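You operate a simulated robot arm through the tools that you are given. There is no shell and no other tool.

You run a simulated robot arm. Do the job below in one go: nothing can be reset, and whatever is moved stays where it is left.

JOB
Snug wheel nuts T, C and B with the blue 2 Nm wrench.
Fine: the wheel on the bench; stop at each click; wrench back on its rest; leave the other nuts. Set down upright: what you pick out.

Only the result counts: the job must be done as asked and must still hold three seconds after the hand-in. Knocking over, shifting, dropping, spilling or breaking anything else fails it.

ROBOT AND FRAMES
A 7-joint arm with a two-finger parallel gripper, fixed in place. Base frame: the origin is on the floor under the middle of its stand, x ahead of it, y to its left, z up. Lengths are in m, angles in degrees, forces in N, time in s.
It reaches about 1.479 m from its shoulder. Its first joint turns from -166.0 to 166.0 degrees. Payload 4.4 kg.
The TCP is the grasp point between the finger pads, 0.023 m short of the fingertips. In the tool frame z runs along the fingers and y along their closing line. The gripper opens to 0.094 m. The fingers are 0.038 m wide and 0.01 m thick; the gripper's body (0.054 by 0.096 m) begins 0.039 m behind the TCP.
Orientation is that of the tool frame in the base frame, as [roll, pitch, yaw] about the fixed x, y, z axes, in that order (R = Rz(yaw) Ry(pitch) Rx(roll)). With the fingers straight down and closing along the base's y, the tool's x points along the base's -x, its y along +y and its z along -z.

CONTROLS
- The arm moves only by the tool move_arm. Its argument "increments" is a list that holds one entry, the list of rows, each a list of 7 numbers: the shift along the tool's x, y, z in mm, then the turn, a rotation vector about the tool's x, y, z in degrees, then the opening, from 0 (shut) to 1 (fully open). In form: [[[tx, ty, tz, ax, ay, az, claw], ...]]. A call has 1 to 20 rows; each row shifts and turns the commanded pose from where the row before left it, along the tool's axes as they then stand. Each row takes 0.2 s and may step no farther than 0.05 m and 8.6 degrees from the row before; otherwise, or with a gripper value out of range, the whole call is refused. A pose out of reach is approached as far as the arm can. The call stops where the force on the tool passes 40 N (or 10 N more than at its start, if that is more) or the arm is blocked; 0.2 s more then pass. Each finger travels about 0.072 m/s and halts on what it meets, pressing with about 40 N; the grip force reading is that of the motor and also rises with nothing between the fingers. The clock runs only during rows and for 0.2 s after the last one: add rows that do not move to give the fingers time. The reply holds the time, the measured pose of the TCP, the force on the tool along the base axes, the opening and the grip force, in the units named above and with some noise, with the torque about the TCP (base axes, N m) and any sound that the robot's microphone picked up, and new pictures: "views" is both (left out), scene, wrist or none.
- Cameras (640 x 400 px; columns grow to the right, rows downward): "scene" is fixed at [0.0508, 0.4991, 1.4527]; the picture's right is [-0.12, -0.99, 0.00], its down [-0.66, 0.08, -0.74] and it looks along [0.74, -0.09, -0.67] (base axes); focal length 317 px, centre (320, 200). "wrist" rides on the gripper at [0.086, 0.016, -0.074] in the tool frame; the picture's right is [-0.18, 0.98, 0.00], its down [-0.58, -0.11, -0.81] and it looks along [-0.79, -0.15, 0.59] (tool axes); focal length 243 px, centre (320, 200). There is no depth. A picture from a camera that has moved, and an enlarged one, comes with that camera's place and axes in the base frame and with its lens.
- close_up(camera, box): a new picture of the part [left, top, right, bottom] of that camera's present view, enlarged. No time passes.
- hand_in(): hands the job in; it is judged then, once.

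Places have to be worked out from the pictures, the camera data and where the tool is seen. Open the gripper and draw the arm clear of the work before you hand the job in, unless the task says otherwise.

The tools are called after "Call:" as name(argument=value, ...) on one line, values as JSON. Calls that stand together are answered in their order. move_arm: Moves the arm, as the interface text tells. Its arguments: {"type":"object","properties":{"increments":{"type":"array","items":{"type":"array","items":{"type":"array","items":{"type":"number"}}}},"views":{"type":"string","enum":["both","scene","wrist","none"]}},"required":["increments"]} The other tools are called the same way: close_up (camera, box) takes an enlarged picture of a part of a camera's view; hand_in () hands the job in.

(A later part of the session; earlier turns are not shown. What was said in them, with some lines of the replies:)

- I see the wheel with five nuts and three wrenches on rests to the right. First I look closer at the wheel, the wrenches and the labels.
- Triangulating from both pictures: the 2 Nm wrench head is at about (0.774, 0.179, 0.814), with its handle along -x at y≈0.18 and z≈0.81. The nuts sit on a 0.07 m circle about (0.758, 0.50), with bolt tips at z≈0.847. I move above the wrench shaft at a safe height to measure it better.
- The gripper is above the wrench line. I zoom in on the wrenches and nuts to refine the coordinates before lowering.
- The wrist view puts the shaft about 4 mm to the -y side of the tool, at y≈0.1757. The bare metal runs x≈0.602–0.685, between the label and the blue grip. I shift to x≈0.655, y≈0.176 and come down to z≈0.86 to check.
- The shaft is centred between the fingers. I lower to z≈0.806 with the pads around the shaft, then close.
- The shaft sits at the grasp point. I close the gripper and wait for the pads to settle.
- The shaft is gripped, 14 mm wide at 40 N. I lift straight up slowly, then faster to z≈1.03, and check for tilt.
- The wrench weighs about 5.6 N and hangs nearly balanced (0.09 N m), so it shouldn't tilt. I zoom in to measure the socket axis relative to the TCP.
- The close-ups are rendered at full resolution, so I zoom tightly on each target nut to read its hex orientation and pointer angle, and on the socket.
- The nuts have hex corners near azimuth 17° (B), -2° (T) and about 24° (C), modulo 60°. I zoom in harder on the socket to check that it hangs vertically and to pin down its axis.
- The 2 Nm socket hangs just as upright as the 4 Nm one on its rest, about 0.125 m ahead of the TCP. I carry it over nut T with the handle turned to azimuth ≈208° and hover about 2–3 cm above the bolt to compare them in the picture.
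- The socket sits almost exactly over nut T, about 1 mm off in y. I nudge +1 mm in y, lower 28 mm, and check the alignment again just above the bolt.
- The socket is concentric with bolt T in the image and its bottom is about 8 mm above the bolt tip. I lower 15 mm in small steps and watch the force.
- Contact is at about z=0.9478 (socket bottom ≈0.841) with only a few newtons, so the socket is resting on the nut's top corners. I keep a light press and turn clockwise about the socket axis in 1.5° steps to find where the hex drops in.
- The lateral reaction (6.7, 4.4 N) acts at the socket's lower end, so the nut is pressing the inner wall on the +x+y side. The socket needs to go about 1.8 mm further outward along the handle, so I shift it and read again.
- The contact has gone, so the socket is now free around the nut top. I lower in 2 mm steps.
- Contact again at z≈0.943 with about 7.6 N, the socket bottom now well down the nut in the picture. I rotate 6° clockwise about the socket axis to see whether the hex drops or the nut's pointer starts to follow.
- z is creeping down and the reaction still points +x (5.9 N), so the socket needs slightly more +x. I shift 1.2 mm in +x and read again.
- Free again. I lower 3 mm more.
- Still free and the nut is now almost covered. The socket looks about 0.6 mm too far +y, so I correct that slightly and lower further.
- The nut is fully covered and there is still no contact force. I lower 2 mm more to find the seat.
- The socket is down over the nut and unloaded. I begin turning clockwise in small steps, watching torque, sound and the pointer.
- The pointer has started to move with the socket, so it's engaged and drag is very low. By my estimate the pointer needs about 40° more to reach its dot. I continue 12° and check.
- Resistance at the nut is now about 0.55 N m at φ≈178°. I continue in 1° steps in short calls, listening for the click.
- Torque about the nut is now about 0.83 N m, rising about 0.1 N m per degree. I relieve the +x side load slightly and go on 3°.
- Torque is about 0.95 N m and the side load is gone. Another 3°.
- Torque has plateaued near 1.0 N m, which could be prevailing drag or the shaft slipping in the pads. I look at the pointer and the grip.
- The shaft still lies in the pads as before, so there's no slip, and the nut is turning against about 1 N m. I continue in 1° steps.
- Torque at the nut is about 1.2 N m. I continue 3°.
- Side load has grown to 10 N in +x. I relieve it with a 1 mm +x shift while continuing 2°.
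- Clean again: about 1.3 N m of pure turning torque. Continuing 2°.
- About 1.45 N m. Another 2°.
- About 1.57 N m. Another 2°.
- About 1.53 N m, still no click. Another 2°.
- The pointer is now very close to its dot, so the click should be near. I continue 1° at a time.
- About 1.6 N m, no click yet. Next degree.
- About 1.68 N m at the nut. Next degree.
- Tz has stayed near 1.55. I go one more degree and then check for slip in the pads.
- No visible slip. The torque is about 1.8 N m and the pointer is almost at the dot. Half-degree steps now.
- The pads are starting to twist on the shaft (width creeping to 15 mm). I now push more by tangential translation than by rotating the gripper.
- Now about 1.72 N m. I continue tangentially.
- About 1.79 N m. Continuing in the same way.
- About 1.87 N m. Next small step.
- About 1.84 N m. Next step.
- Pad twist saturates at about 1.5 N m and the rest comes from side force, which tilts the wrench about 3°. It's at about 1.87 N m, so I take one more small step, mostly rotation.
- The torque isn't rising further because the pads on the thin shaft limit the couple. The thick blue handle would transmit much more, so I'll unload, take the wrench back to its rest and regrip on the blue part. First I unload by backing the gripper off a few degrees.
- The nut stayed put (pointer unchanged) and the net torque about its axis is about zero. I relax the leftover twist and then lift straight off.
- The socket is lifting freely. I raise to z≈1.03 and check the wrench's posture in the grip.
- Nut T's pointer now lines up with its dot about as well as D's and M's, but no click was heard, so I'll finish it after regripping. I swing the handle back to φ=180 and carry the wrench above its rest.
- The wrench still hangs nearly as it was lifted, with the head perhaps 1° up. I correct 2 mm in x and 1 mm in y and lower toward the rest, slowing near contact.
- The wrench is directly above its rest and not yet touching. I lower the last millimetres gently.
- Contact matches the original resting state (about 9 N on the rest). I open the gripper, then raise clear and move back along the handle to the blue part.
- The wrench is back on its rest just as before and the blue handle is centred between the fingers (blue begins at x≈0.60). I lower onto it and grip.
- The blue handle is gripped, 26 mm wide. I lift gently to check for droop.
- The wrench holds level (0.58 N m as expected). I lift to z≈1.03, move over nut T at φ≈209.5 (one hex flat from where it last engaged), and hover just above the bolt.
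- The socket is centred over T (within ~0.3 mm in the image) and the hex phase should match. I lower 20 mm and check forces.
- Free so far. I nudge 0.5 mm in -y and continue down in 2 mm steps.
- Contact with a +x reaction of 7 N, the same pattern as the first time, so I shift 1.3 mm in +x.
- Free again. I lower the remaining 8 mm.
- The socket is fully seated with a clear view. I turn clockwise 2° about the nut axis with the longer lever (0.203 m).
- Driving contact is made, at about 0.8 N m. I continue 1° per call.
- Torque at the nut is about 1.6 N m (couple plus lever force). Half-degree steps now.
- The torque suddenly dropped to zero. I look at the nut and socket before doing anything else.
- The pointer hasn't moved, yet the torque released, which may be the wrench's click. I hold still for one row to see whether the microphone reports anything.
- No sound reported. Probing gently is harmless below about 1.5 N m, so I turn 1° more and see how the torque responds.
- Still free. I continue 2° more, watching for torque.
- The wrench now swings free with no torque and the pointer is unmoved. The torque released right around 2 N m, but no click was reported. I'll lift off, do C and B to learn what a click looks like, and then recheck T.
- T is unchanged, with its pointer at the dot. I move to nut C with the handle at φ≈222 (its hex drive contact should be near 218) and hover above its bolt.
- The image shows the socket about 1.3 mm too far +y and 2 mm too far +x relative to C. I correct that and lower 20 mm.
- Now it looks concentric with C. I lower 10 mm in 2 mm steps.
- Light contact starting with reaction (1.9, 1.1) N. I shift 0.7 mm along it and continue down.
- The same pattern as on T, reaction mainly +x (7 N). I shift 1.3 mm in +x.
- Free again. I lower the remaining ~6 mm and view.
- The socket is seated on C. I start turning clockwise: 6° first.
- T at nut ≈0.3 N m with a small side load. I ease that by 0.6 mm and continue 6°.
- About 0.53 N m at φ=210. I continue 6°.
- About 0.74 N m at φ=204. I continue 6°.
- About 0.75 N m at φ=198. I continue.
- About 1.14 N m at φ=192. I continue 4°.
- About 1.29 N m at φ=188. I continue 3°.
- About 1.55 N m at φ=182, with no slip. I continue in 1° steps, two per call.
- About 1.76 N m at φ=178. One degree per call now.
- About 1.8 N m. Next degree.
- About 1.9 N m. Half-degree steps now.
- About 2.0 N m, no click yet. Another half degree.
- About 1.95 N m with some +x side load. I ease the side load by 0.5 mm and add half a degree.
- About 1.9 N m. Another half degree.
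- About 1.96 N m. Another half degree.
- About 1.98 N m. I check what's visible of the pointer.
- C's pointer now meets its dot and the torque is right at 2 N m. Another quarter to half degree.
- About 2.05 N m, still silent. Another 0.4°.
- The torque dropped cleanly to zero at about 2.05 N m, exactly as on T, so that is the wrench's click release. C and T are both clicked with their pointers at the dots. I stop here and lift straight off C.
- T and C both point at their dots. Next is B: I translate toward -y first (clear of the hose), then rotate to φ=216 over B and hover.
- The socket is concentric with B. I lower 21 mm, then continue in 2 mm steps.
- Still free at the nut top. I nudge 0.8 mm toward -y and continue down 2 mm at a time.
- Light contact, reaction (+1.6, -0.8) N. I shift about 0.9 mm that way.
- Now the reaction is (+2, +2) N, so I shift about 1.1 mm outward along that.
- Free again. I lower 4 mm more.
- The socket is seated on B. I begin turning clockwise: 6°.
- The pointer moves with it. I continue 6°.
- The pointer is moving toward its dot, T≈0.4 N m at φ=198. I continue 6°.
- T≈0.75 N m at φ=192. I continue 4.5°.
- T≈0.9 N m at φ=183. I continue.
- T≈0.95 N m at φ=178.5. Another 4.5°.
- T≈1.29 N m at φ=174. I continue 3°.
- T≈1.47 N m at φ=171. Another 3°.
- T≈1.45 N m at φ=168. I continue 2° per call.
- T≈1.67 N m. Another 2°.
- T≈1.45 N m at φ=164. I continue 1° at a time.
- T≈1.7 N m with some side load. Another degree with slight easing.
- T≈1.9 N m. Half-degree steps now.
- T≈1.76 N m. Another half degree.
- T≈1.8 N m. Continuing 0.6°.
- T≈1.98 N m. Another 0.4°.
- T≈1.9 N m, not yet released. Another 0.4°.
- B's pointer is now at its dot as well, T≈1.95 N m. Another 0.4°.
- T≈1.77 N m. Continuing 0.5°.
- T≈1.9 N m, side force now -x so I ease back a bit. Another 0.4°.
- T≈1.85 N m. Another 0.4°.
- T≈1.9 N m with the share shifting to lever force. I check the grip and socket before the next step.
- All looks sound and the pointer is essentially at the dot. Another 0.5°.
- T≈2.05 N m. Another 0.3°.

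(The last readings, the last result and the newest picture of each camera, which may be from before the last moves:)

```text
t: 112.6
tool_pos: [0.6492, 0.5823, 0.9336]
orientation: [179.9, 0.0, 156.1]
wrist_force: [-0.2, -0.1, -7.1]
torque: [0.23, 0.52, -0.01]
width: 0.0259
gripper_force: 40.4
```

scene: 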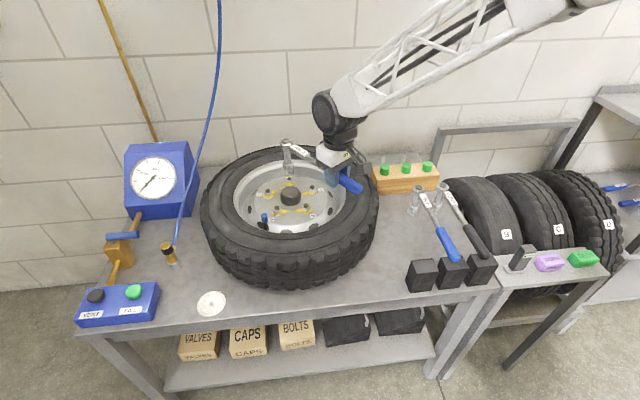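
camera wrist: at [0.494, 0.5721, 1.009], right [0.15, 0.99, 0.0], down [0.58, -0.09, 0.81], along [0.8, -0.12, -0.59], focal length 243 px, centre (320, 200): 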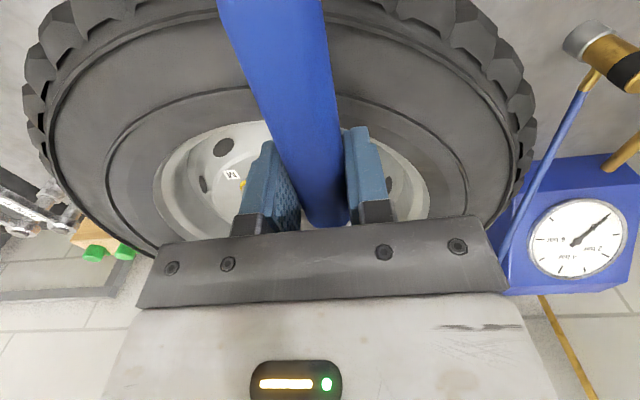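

B released the same way at about 2.05 N m, so all three nuts are clicked. I lift straight off B.

Call:
move_arm(increments=[[[0, 0, -4, 0, 0, 0, 0], [0, 0, -6, 0, 0, 0, 0], [0, 0, -15, 0, 0, 0, 0], [0, 0, -25, 0, 0, 0, 0], [0, 0, -25, 0, 0, 0, 0], [0, 0, -25, 0, 0, 0, 0], [0, 0, 0, 0, 0, 0, 0]]], views="scene")

Call:
close_up(camera="scene", box=[255, 170, 325, 215])

Call:
close_up(camera="scene", box=[220, 120, 330, 200])

```text
t: 114.2
tool_pos: [0.6477, 0.5832, 1.0332]
orientation: [-179.9, 0.1, 156.1]
wrist_force: [-0.7, 1.1, -6.5]
torque: [0.22, 0.51, -0.03]
width: 0.0258
gripper_force: 40.0
```

scene: 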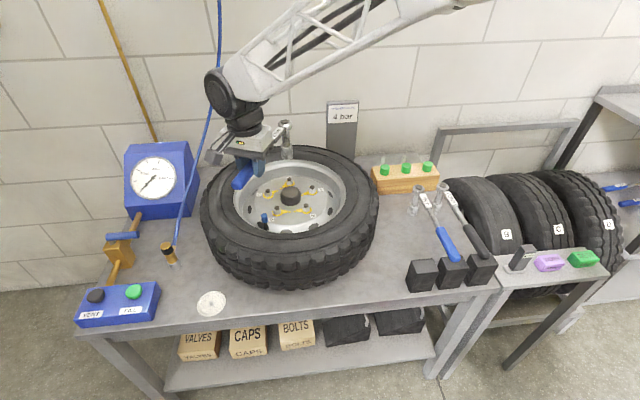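

```text
8.89 times, centred on (290, 192) of scene
camera zoom: at [0.0508, 0.4991, 1.4527], right [-0.12, -0.99, 0.0], down [-0.66, 0.08, -0.74], along [0.74, -0.09, -0.67], focal length 2818 px, centre (587, 267)
```

zoom: 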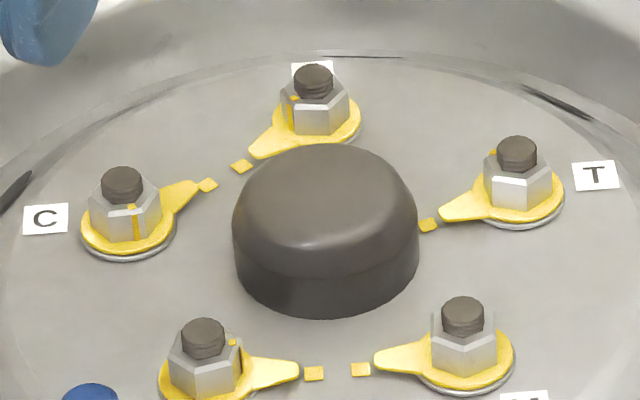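

```text
5.00 times, centred on (275, 160) of scene
camera zoom: at [0.0508, 0.4991, 1.4527], right [-0.12, -0.99, 0.0], down [-0.66, 0.08, -0.74], along [0.74, -0.09, -0.67], focal length 1585 px, centre (545, 400)
```

zoom: 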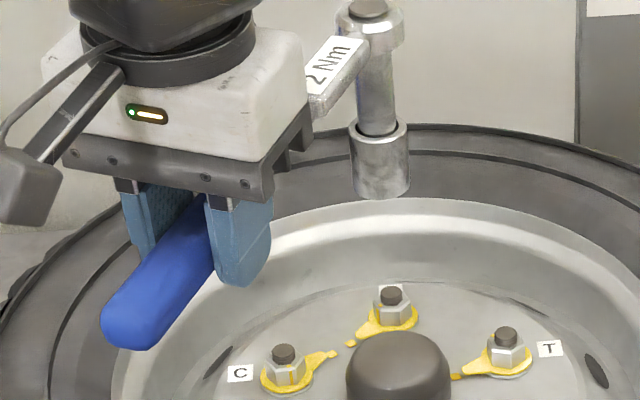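

All five pointers now meet their dots. I carry the wrench back above its rest, translating first and then rotating to φ=180.

Call:
move_arm(increments=[[[-5, -20, 0, 0, 0, 0, 0], [-10, -41, 0, 0, 0, 0, 0], [-10, -41, 0, 0, 0, 0, 0], [-10, -41, 0, 0, 0, 0, 0], [-10, -41, 0, 0, 0, 0, 0], [-10, -41, 0, 0, 0, 0, 0], [-10, -41, 0, 0, 0, 0, 0], [-10, -41, 0, 0, 0, 0, 0], [-10, -41, 0, 0, 0, 0, 0], [-9, -35, 0, 0, 0, 0, 0], [-5, -20, 0, 0, 0, 0, 0], [0, 0, 0, 0, 0, -6, 0], [0, 0, 0, 0, 0, -6, 0], [0, 0, 0, 0, 0, -6, 0], [0, 0, 0, 0, 0, -5.9, 0], [0, 0, 0, 0, 0, 0, 0], [0, 0, 0, 0, 0, 0, 0]]], views="both")

Call:
close_up(camera="scene", box=[385, 110, 465, 300])

```text
t: 117.8
tool_pos: [0.5764, 0.173, 1.0343]
orientation: [179.9, -0.1, -179.9]
wrist_force: [-0.8, 0.3, -5.1]
torque: [-0.02, 0.57, -0.01]
width: 0.0257
gripper_force: 40.1
camera wrist: at [0.4893, 0.1889, 1.1079], right [0.18, 0.98, 0.0], down [0.58, -0.11, 0.81], along [0.79, -0.15, -0.59], focal length 243 px, centre (320, 200)
```

scene: 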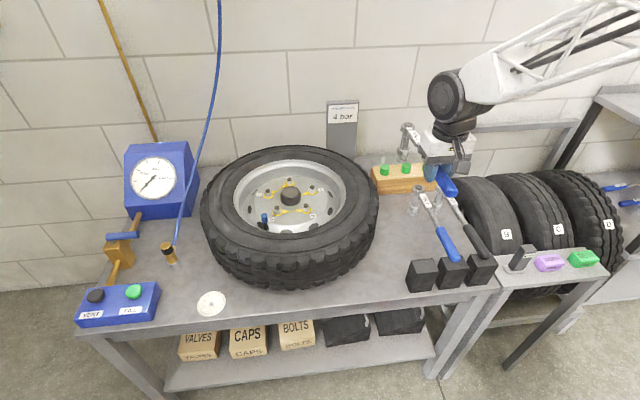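
wrist: 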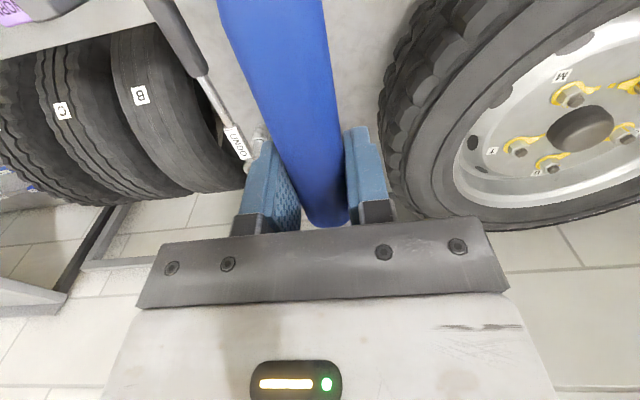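

```text
2.11 times, centred on (425, 205) of scene
camera zoom: at [0.0508, 0.4991, 1.4527], right [-0.12, -0.99, 0.0], down [-0.66, 0.08, -0.74], along [0.74, -0.09, -0.67], focal length 668 px, centre (99, 190)
```

zoom: 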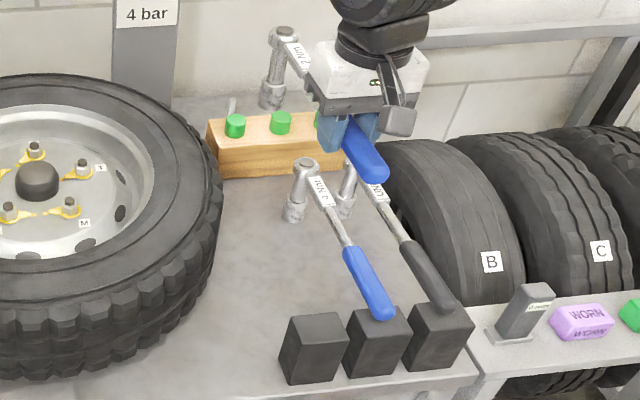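

The wrench is over its rest. I zoom in to see whether it has drooped or twisted in the grip before lowering.

Call:
close_up(camera="scene", box=[395, 115, 465, 195])

Call:
close_up(camera="wrist", box=[200, 0, 440, 240])

```text
5.00 times, centred on (430, 155) of scene
camera zoom: at [0.0508, 0.4991, 1.4527], right [-0.12, -0.99, 0.0], down [-0.66, 0.08, -0.74], along [0.74, -0.09, -0.67], focal length 1585 px, centre (-230, 425)
```

zoom: 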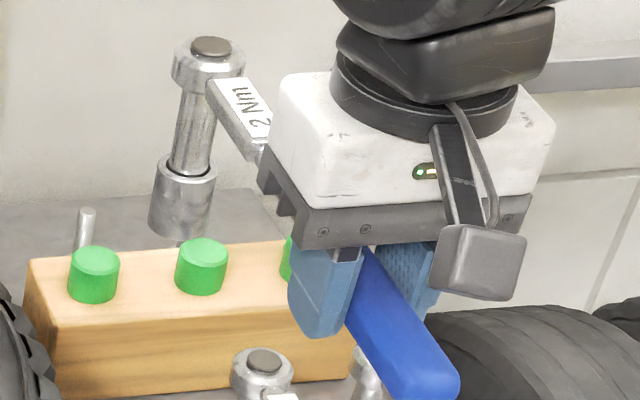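

```text
1.67 times, centred on (320, 120) of wrist
camera zoom: at [0.4893, 0.1889, 1.1079], right [0.18, 0.98, 0.0], down [0.58, -0.11, 0.81], along [0.79, -0.15, -0.59], focal length 404 px, centre (320, 333)
```

zoom: 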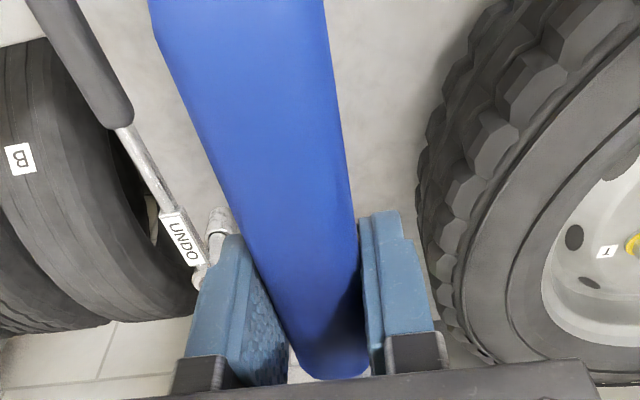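

Only a slight head droop (about 1.5°), and it's otherwise aligned. I correct +1.4 mm in y and lower, slowing near contact.

Call:
move_arm(increments=[[[0, 1.4, 40, 0, 0, 0, 0], [0, 0, 45, 0, 0, 0, 0], [0, 0, 45, 0, 0, 0, 0], [0, 0, 40, 0, 0, 0, 0], [0, 0, 25, 0, 0, 0, 0], [0, 0, 12, 0, 0, 0, 0], [0, 0, 6, 0, 0, 0, 0], [0, 0, 0, 0, 0, 0, 0]]], views="both")

Call:
close_up(camera="scene", box=[375, 170, 455, 300])

```text
t: 119.6
tool_pos: [0.5759, 0.1748, 0.8203]
orientation: [180.0, -0.1, 180.0]
wrist_force: [0.1, -1.0, -5.9]
torque: [0.0, 0.57, 0.0]
width: 0.0259
gripper_force: 39.9
camera wrist: at [0.4898, 0.1904, 0.8955], right [0.18, 0.98, 0.0], down [0.58, -0.11, 0.81], along [0.79, -0.15, -0.59], focal length 243 px, centre (320, 200)
```

scene: 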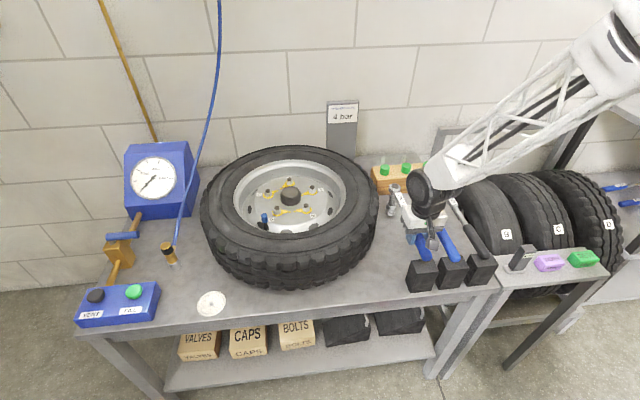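
wrist: 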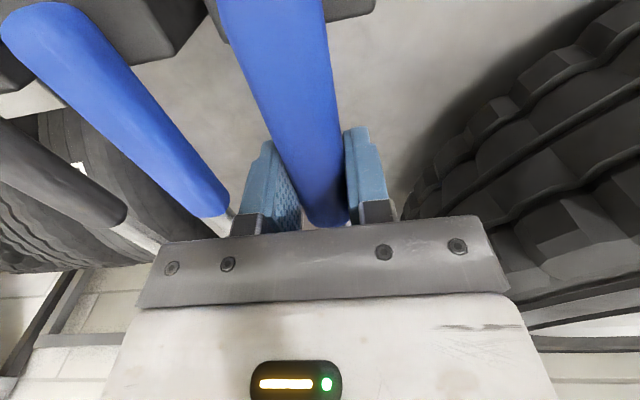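

```text
3.08 times, centred on (415, 235) of scene
camera zoom: at [0.0508, 0.4991, 1.4527], right [-0.12, -0.99, 0.0], down [-0.66, 0.08, -0.74], along [0.74, -0.09, -0.67], focal length 976 px, centre (28, 92)
```

zoom: 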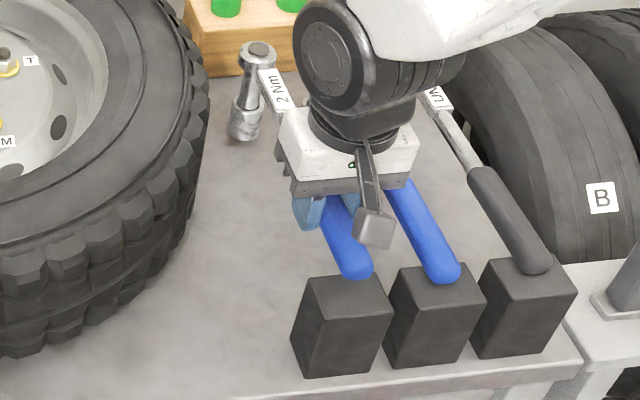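

Aligned with the rest, no contact yet at z=0.820. I lower the rest in small steps.

Call:
move_arm(increments=[[[0, 0, 4, 0, 0, 0, 0], [0, 0, 3, 0, 0, 0, 0], [0, 0, 3, 0, 0, 0, 0], [0, 0, 2, 0, 0, 0, 0], [0, 0, 0, 0, 0, 0, 0]]], views="none")

```text
t: 120.8
tool_pos: [0.5764, 0.1754, 0.8076]
orientation: [-180.0, 0.0, -180.0]
wrist_force: [-0.4, 0.1, -4.1]
torque: [-0.03, 0.33, -0.07]
width: 0.0259
gripper_force: 39.8
```

The socket is just touching the bench. I lower the last 4 mm gently.

Call:
move_arm(increments=[[[0, 0, 1.5, 0, 0, 0, 0], [0, 0, 1.5, 0, 0, 0, 0], [0, 0, 1, 0, 0, 0, 0], [0, 0, 0, 0, 0, 0, 0]]], views="none")

```text
t: 121.8
tool_pos: [0.5758, 0.1747, 0.8056]
orientation: [-179.9, 0.0, 180.0]
wrist_force: [-2.7, 2.5, 15.3]
torque: [0.11, 0.07, 0.24]
width: 0.0255
gripper_force: 40.1
```

Both ends are resting (about 20 N contact). I relieve the press by 2 mm and open the gripper.

Call:
move_arm(increments=[[[0, 0, -1, 0, 0, 0, 0], [0, 0, -1, 0, 0, 0, 0], [0, 0, 0, 0, 0, 0, 0.2], [0, 0, 0, 0, 0, 0, 0.4], [0, 0, 0, 0, 0, 0, 0.6], [0, 0, 0, 0, 0, 0, 0.6]]], views="both")

Call:
close_up(camera="scene", box=[375, 170, 455, 300])

```text
t: 123.2
tool_pos: [0.5758, 0.1743, 0.8073]
orientation: [-180.0, 0.0, 180.0]
wrist_force: [0.1, 0.2, -0.7]
torque: [-0.01, -0.02, -0.04]
width: 0.0564
gripper_force: 0.1
camera wrist: at [0.4895, 0.1904, 0.881], right [0.18, 0.98, 0.0], down [0.58, -0.11, 0.81], along [0.79, -0.15, -0.59], focal length 243 px, centre (320, 200)
```

scene: 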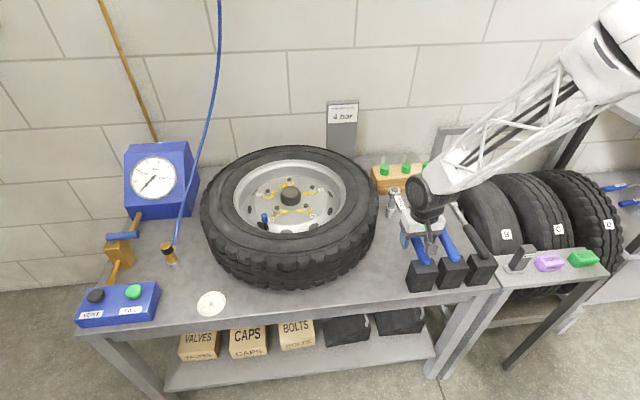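
wrist: 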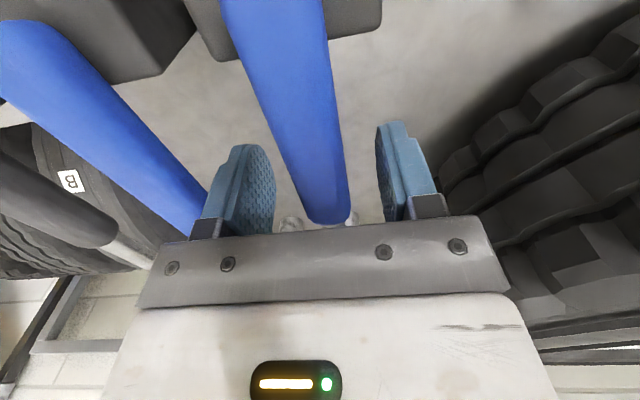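

```text
3.08 times, centred on (415, 235) of scene
camera zoom: at [0.0508, 0.4991, 1.4527], right [-0.12, -0.99, 0.0], down [-0.66, 0.08, -0.74], along [0.74, -0.09, -0.67], focal length 976 px, centre (28, 92)
```

zoom: 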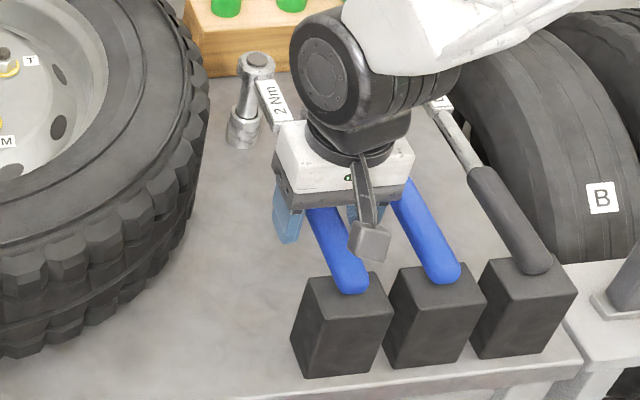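

The wrench is back on its rest in its original place. I raise the open gripper straight up and draw clear.

Call:
move_arm(increments=[[[0, 0, -20, 0, 0, 0, 0.6], [0, 0, -30, 0, 0, 0, 0.6], [0, 0, -45, 0, 0, 0, 0.6], [0, 0, -45, 0, 0, 0, 0.6], [0, 0, -45, 0, 0, 0, 0.6], [0, 0, -45, 0, 0, 0, 0.6], [20, 40, -20, 0, 0, 0, 0.8], [20, 40, -20, 0, 0, 0, 1], [20, 40, -10, 0, 0, 0, 1], [0, 40, 0, 0, 0, 0, 1], [0, 0, 0, 0, 0, 0, 1], [0, 0, 0, 0, 0, 0, 1]]], views="both")

Call:
close_up(camera="scene", box=[375, 150, 515, 300])

Call:
close_up(camera="scene", box=[245, 170, 335, 225])

```text
t: 125.8
tool_pos: [0.5148, 0.3349, 1.0872]
orientation: [180.0, 0.0, -180.0]
wrist_force: [0.2, 0.9, 1.3]
torque: [0.01, -0.03, -0.01]
width: 0.0942
gripper_force: 0.1
camera wrist: at [0.4289, 0.35, 1.1611], right [0.18, 0.98, 0.0], down [0.58, -0.11, 0.81], along [0.79, -0.15, -0.59], focal length 243 px, centre (320, 200)
```

scene: 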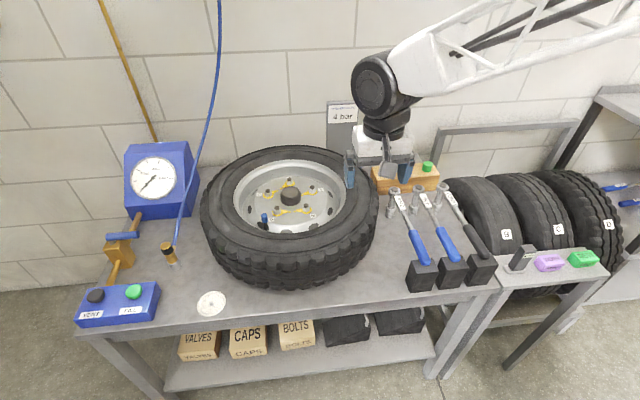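
wrist: 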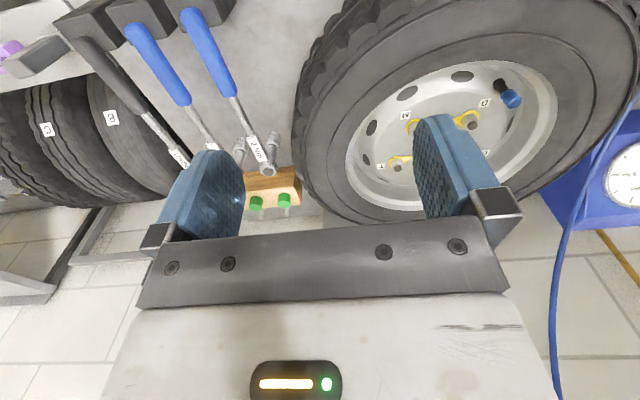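

```text
2.67 times, centred on (445, 225) of scene
camera zoom: at [0.0508, 0.4991, 1.4527], right [-0.12, -0.99, 0.0], down [-0.66, 0.08, -0.74], along [0.74, -0.09, -0.67], focal length 846 px, centre (-13, 133)
```

zoom: 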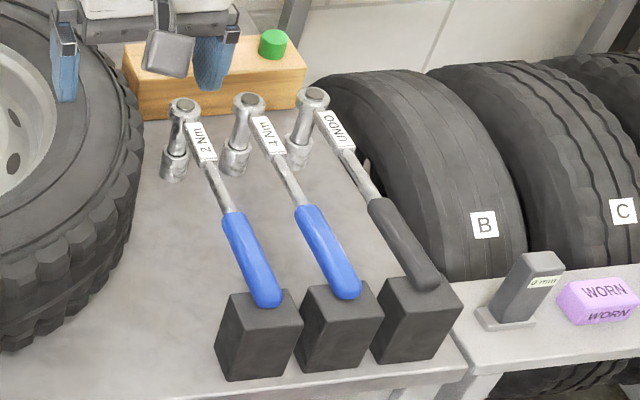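

```text
7.11 times, centred on (290, 198) of scene
camera zoom: at [0.0508, 0.4991, 1.4527], right [-0.12, -0.99, 0.0], down [-0.66, 0.08, -0.74], along [0.74, -0.09, -0.67], focal length 2255 px, centre (533, 218)
```

zoom: 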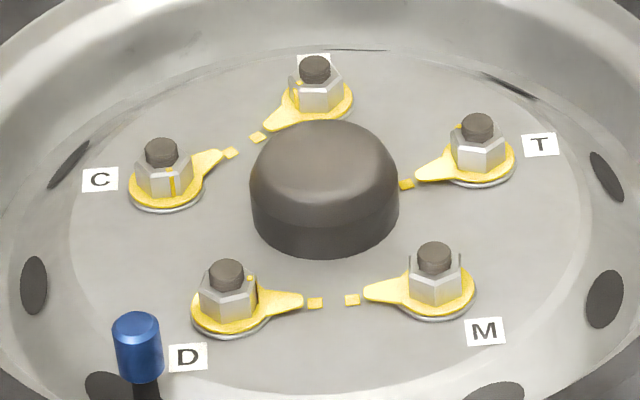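

All five pointers meet their dots and D and M are untouched. The 2 Nm wrench stands on its rest as it did at the start, and the gripper is open and clear. Each of the three nuts ended with the torque releasing at about 2 N m; the microphone never reported a click, so I took that release as the click. I hand the job in.

Call:
hand_in()

```text
The job is handed in.
```

I tightened wheel nuts T, C and B with the blue 2 Nm wrench and put it back on its rest. I then opened the gripper, drew the arm clear and handed the job in.

- **Clicks:** The microphone never reported a click on any nut. On each one the torque dropped suddenly to zero at about 2 N m, and I took that drop as the click.
- **Nut T:** I did T in two goes. The first grip, on the thin shaft, stalled at about 1.9 N m, so I set the wrench back on its rest, regripped it on the blue handle and finished T. The last reading before T released was about 1.6 N m; the final half-degree step should have brought it to about 2. I turned the wrench about 3° further after the release, with no torque, and T's pointer did not move.
- **End state:** The pointers on T, C and B now line up with their dots, as D's and M's already did. I left D and M alone. The wrench rests upright where it started, and nothing else looked moved in the last pictures.
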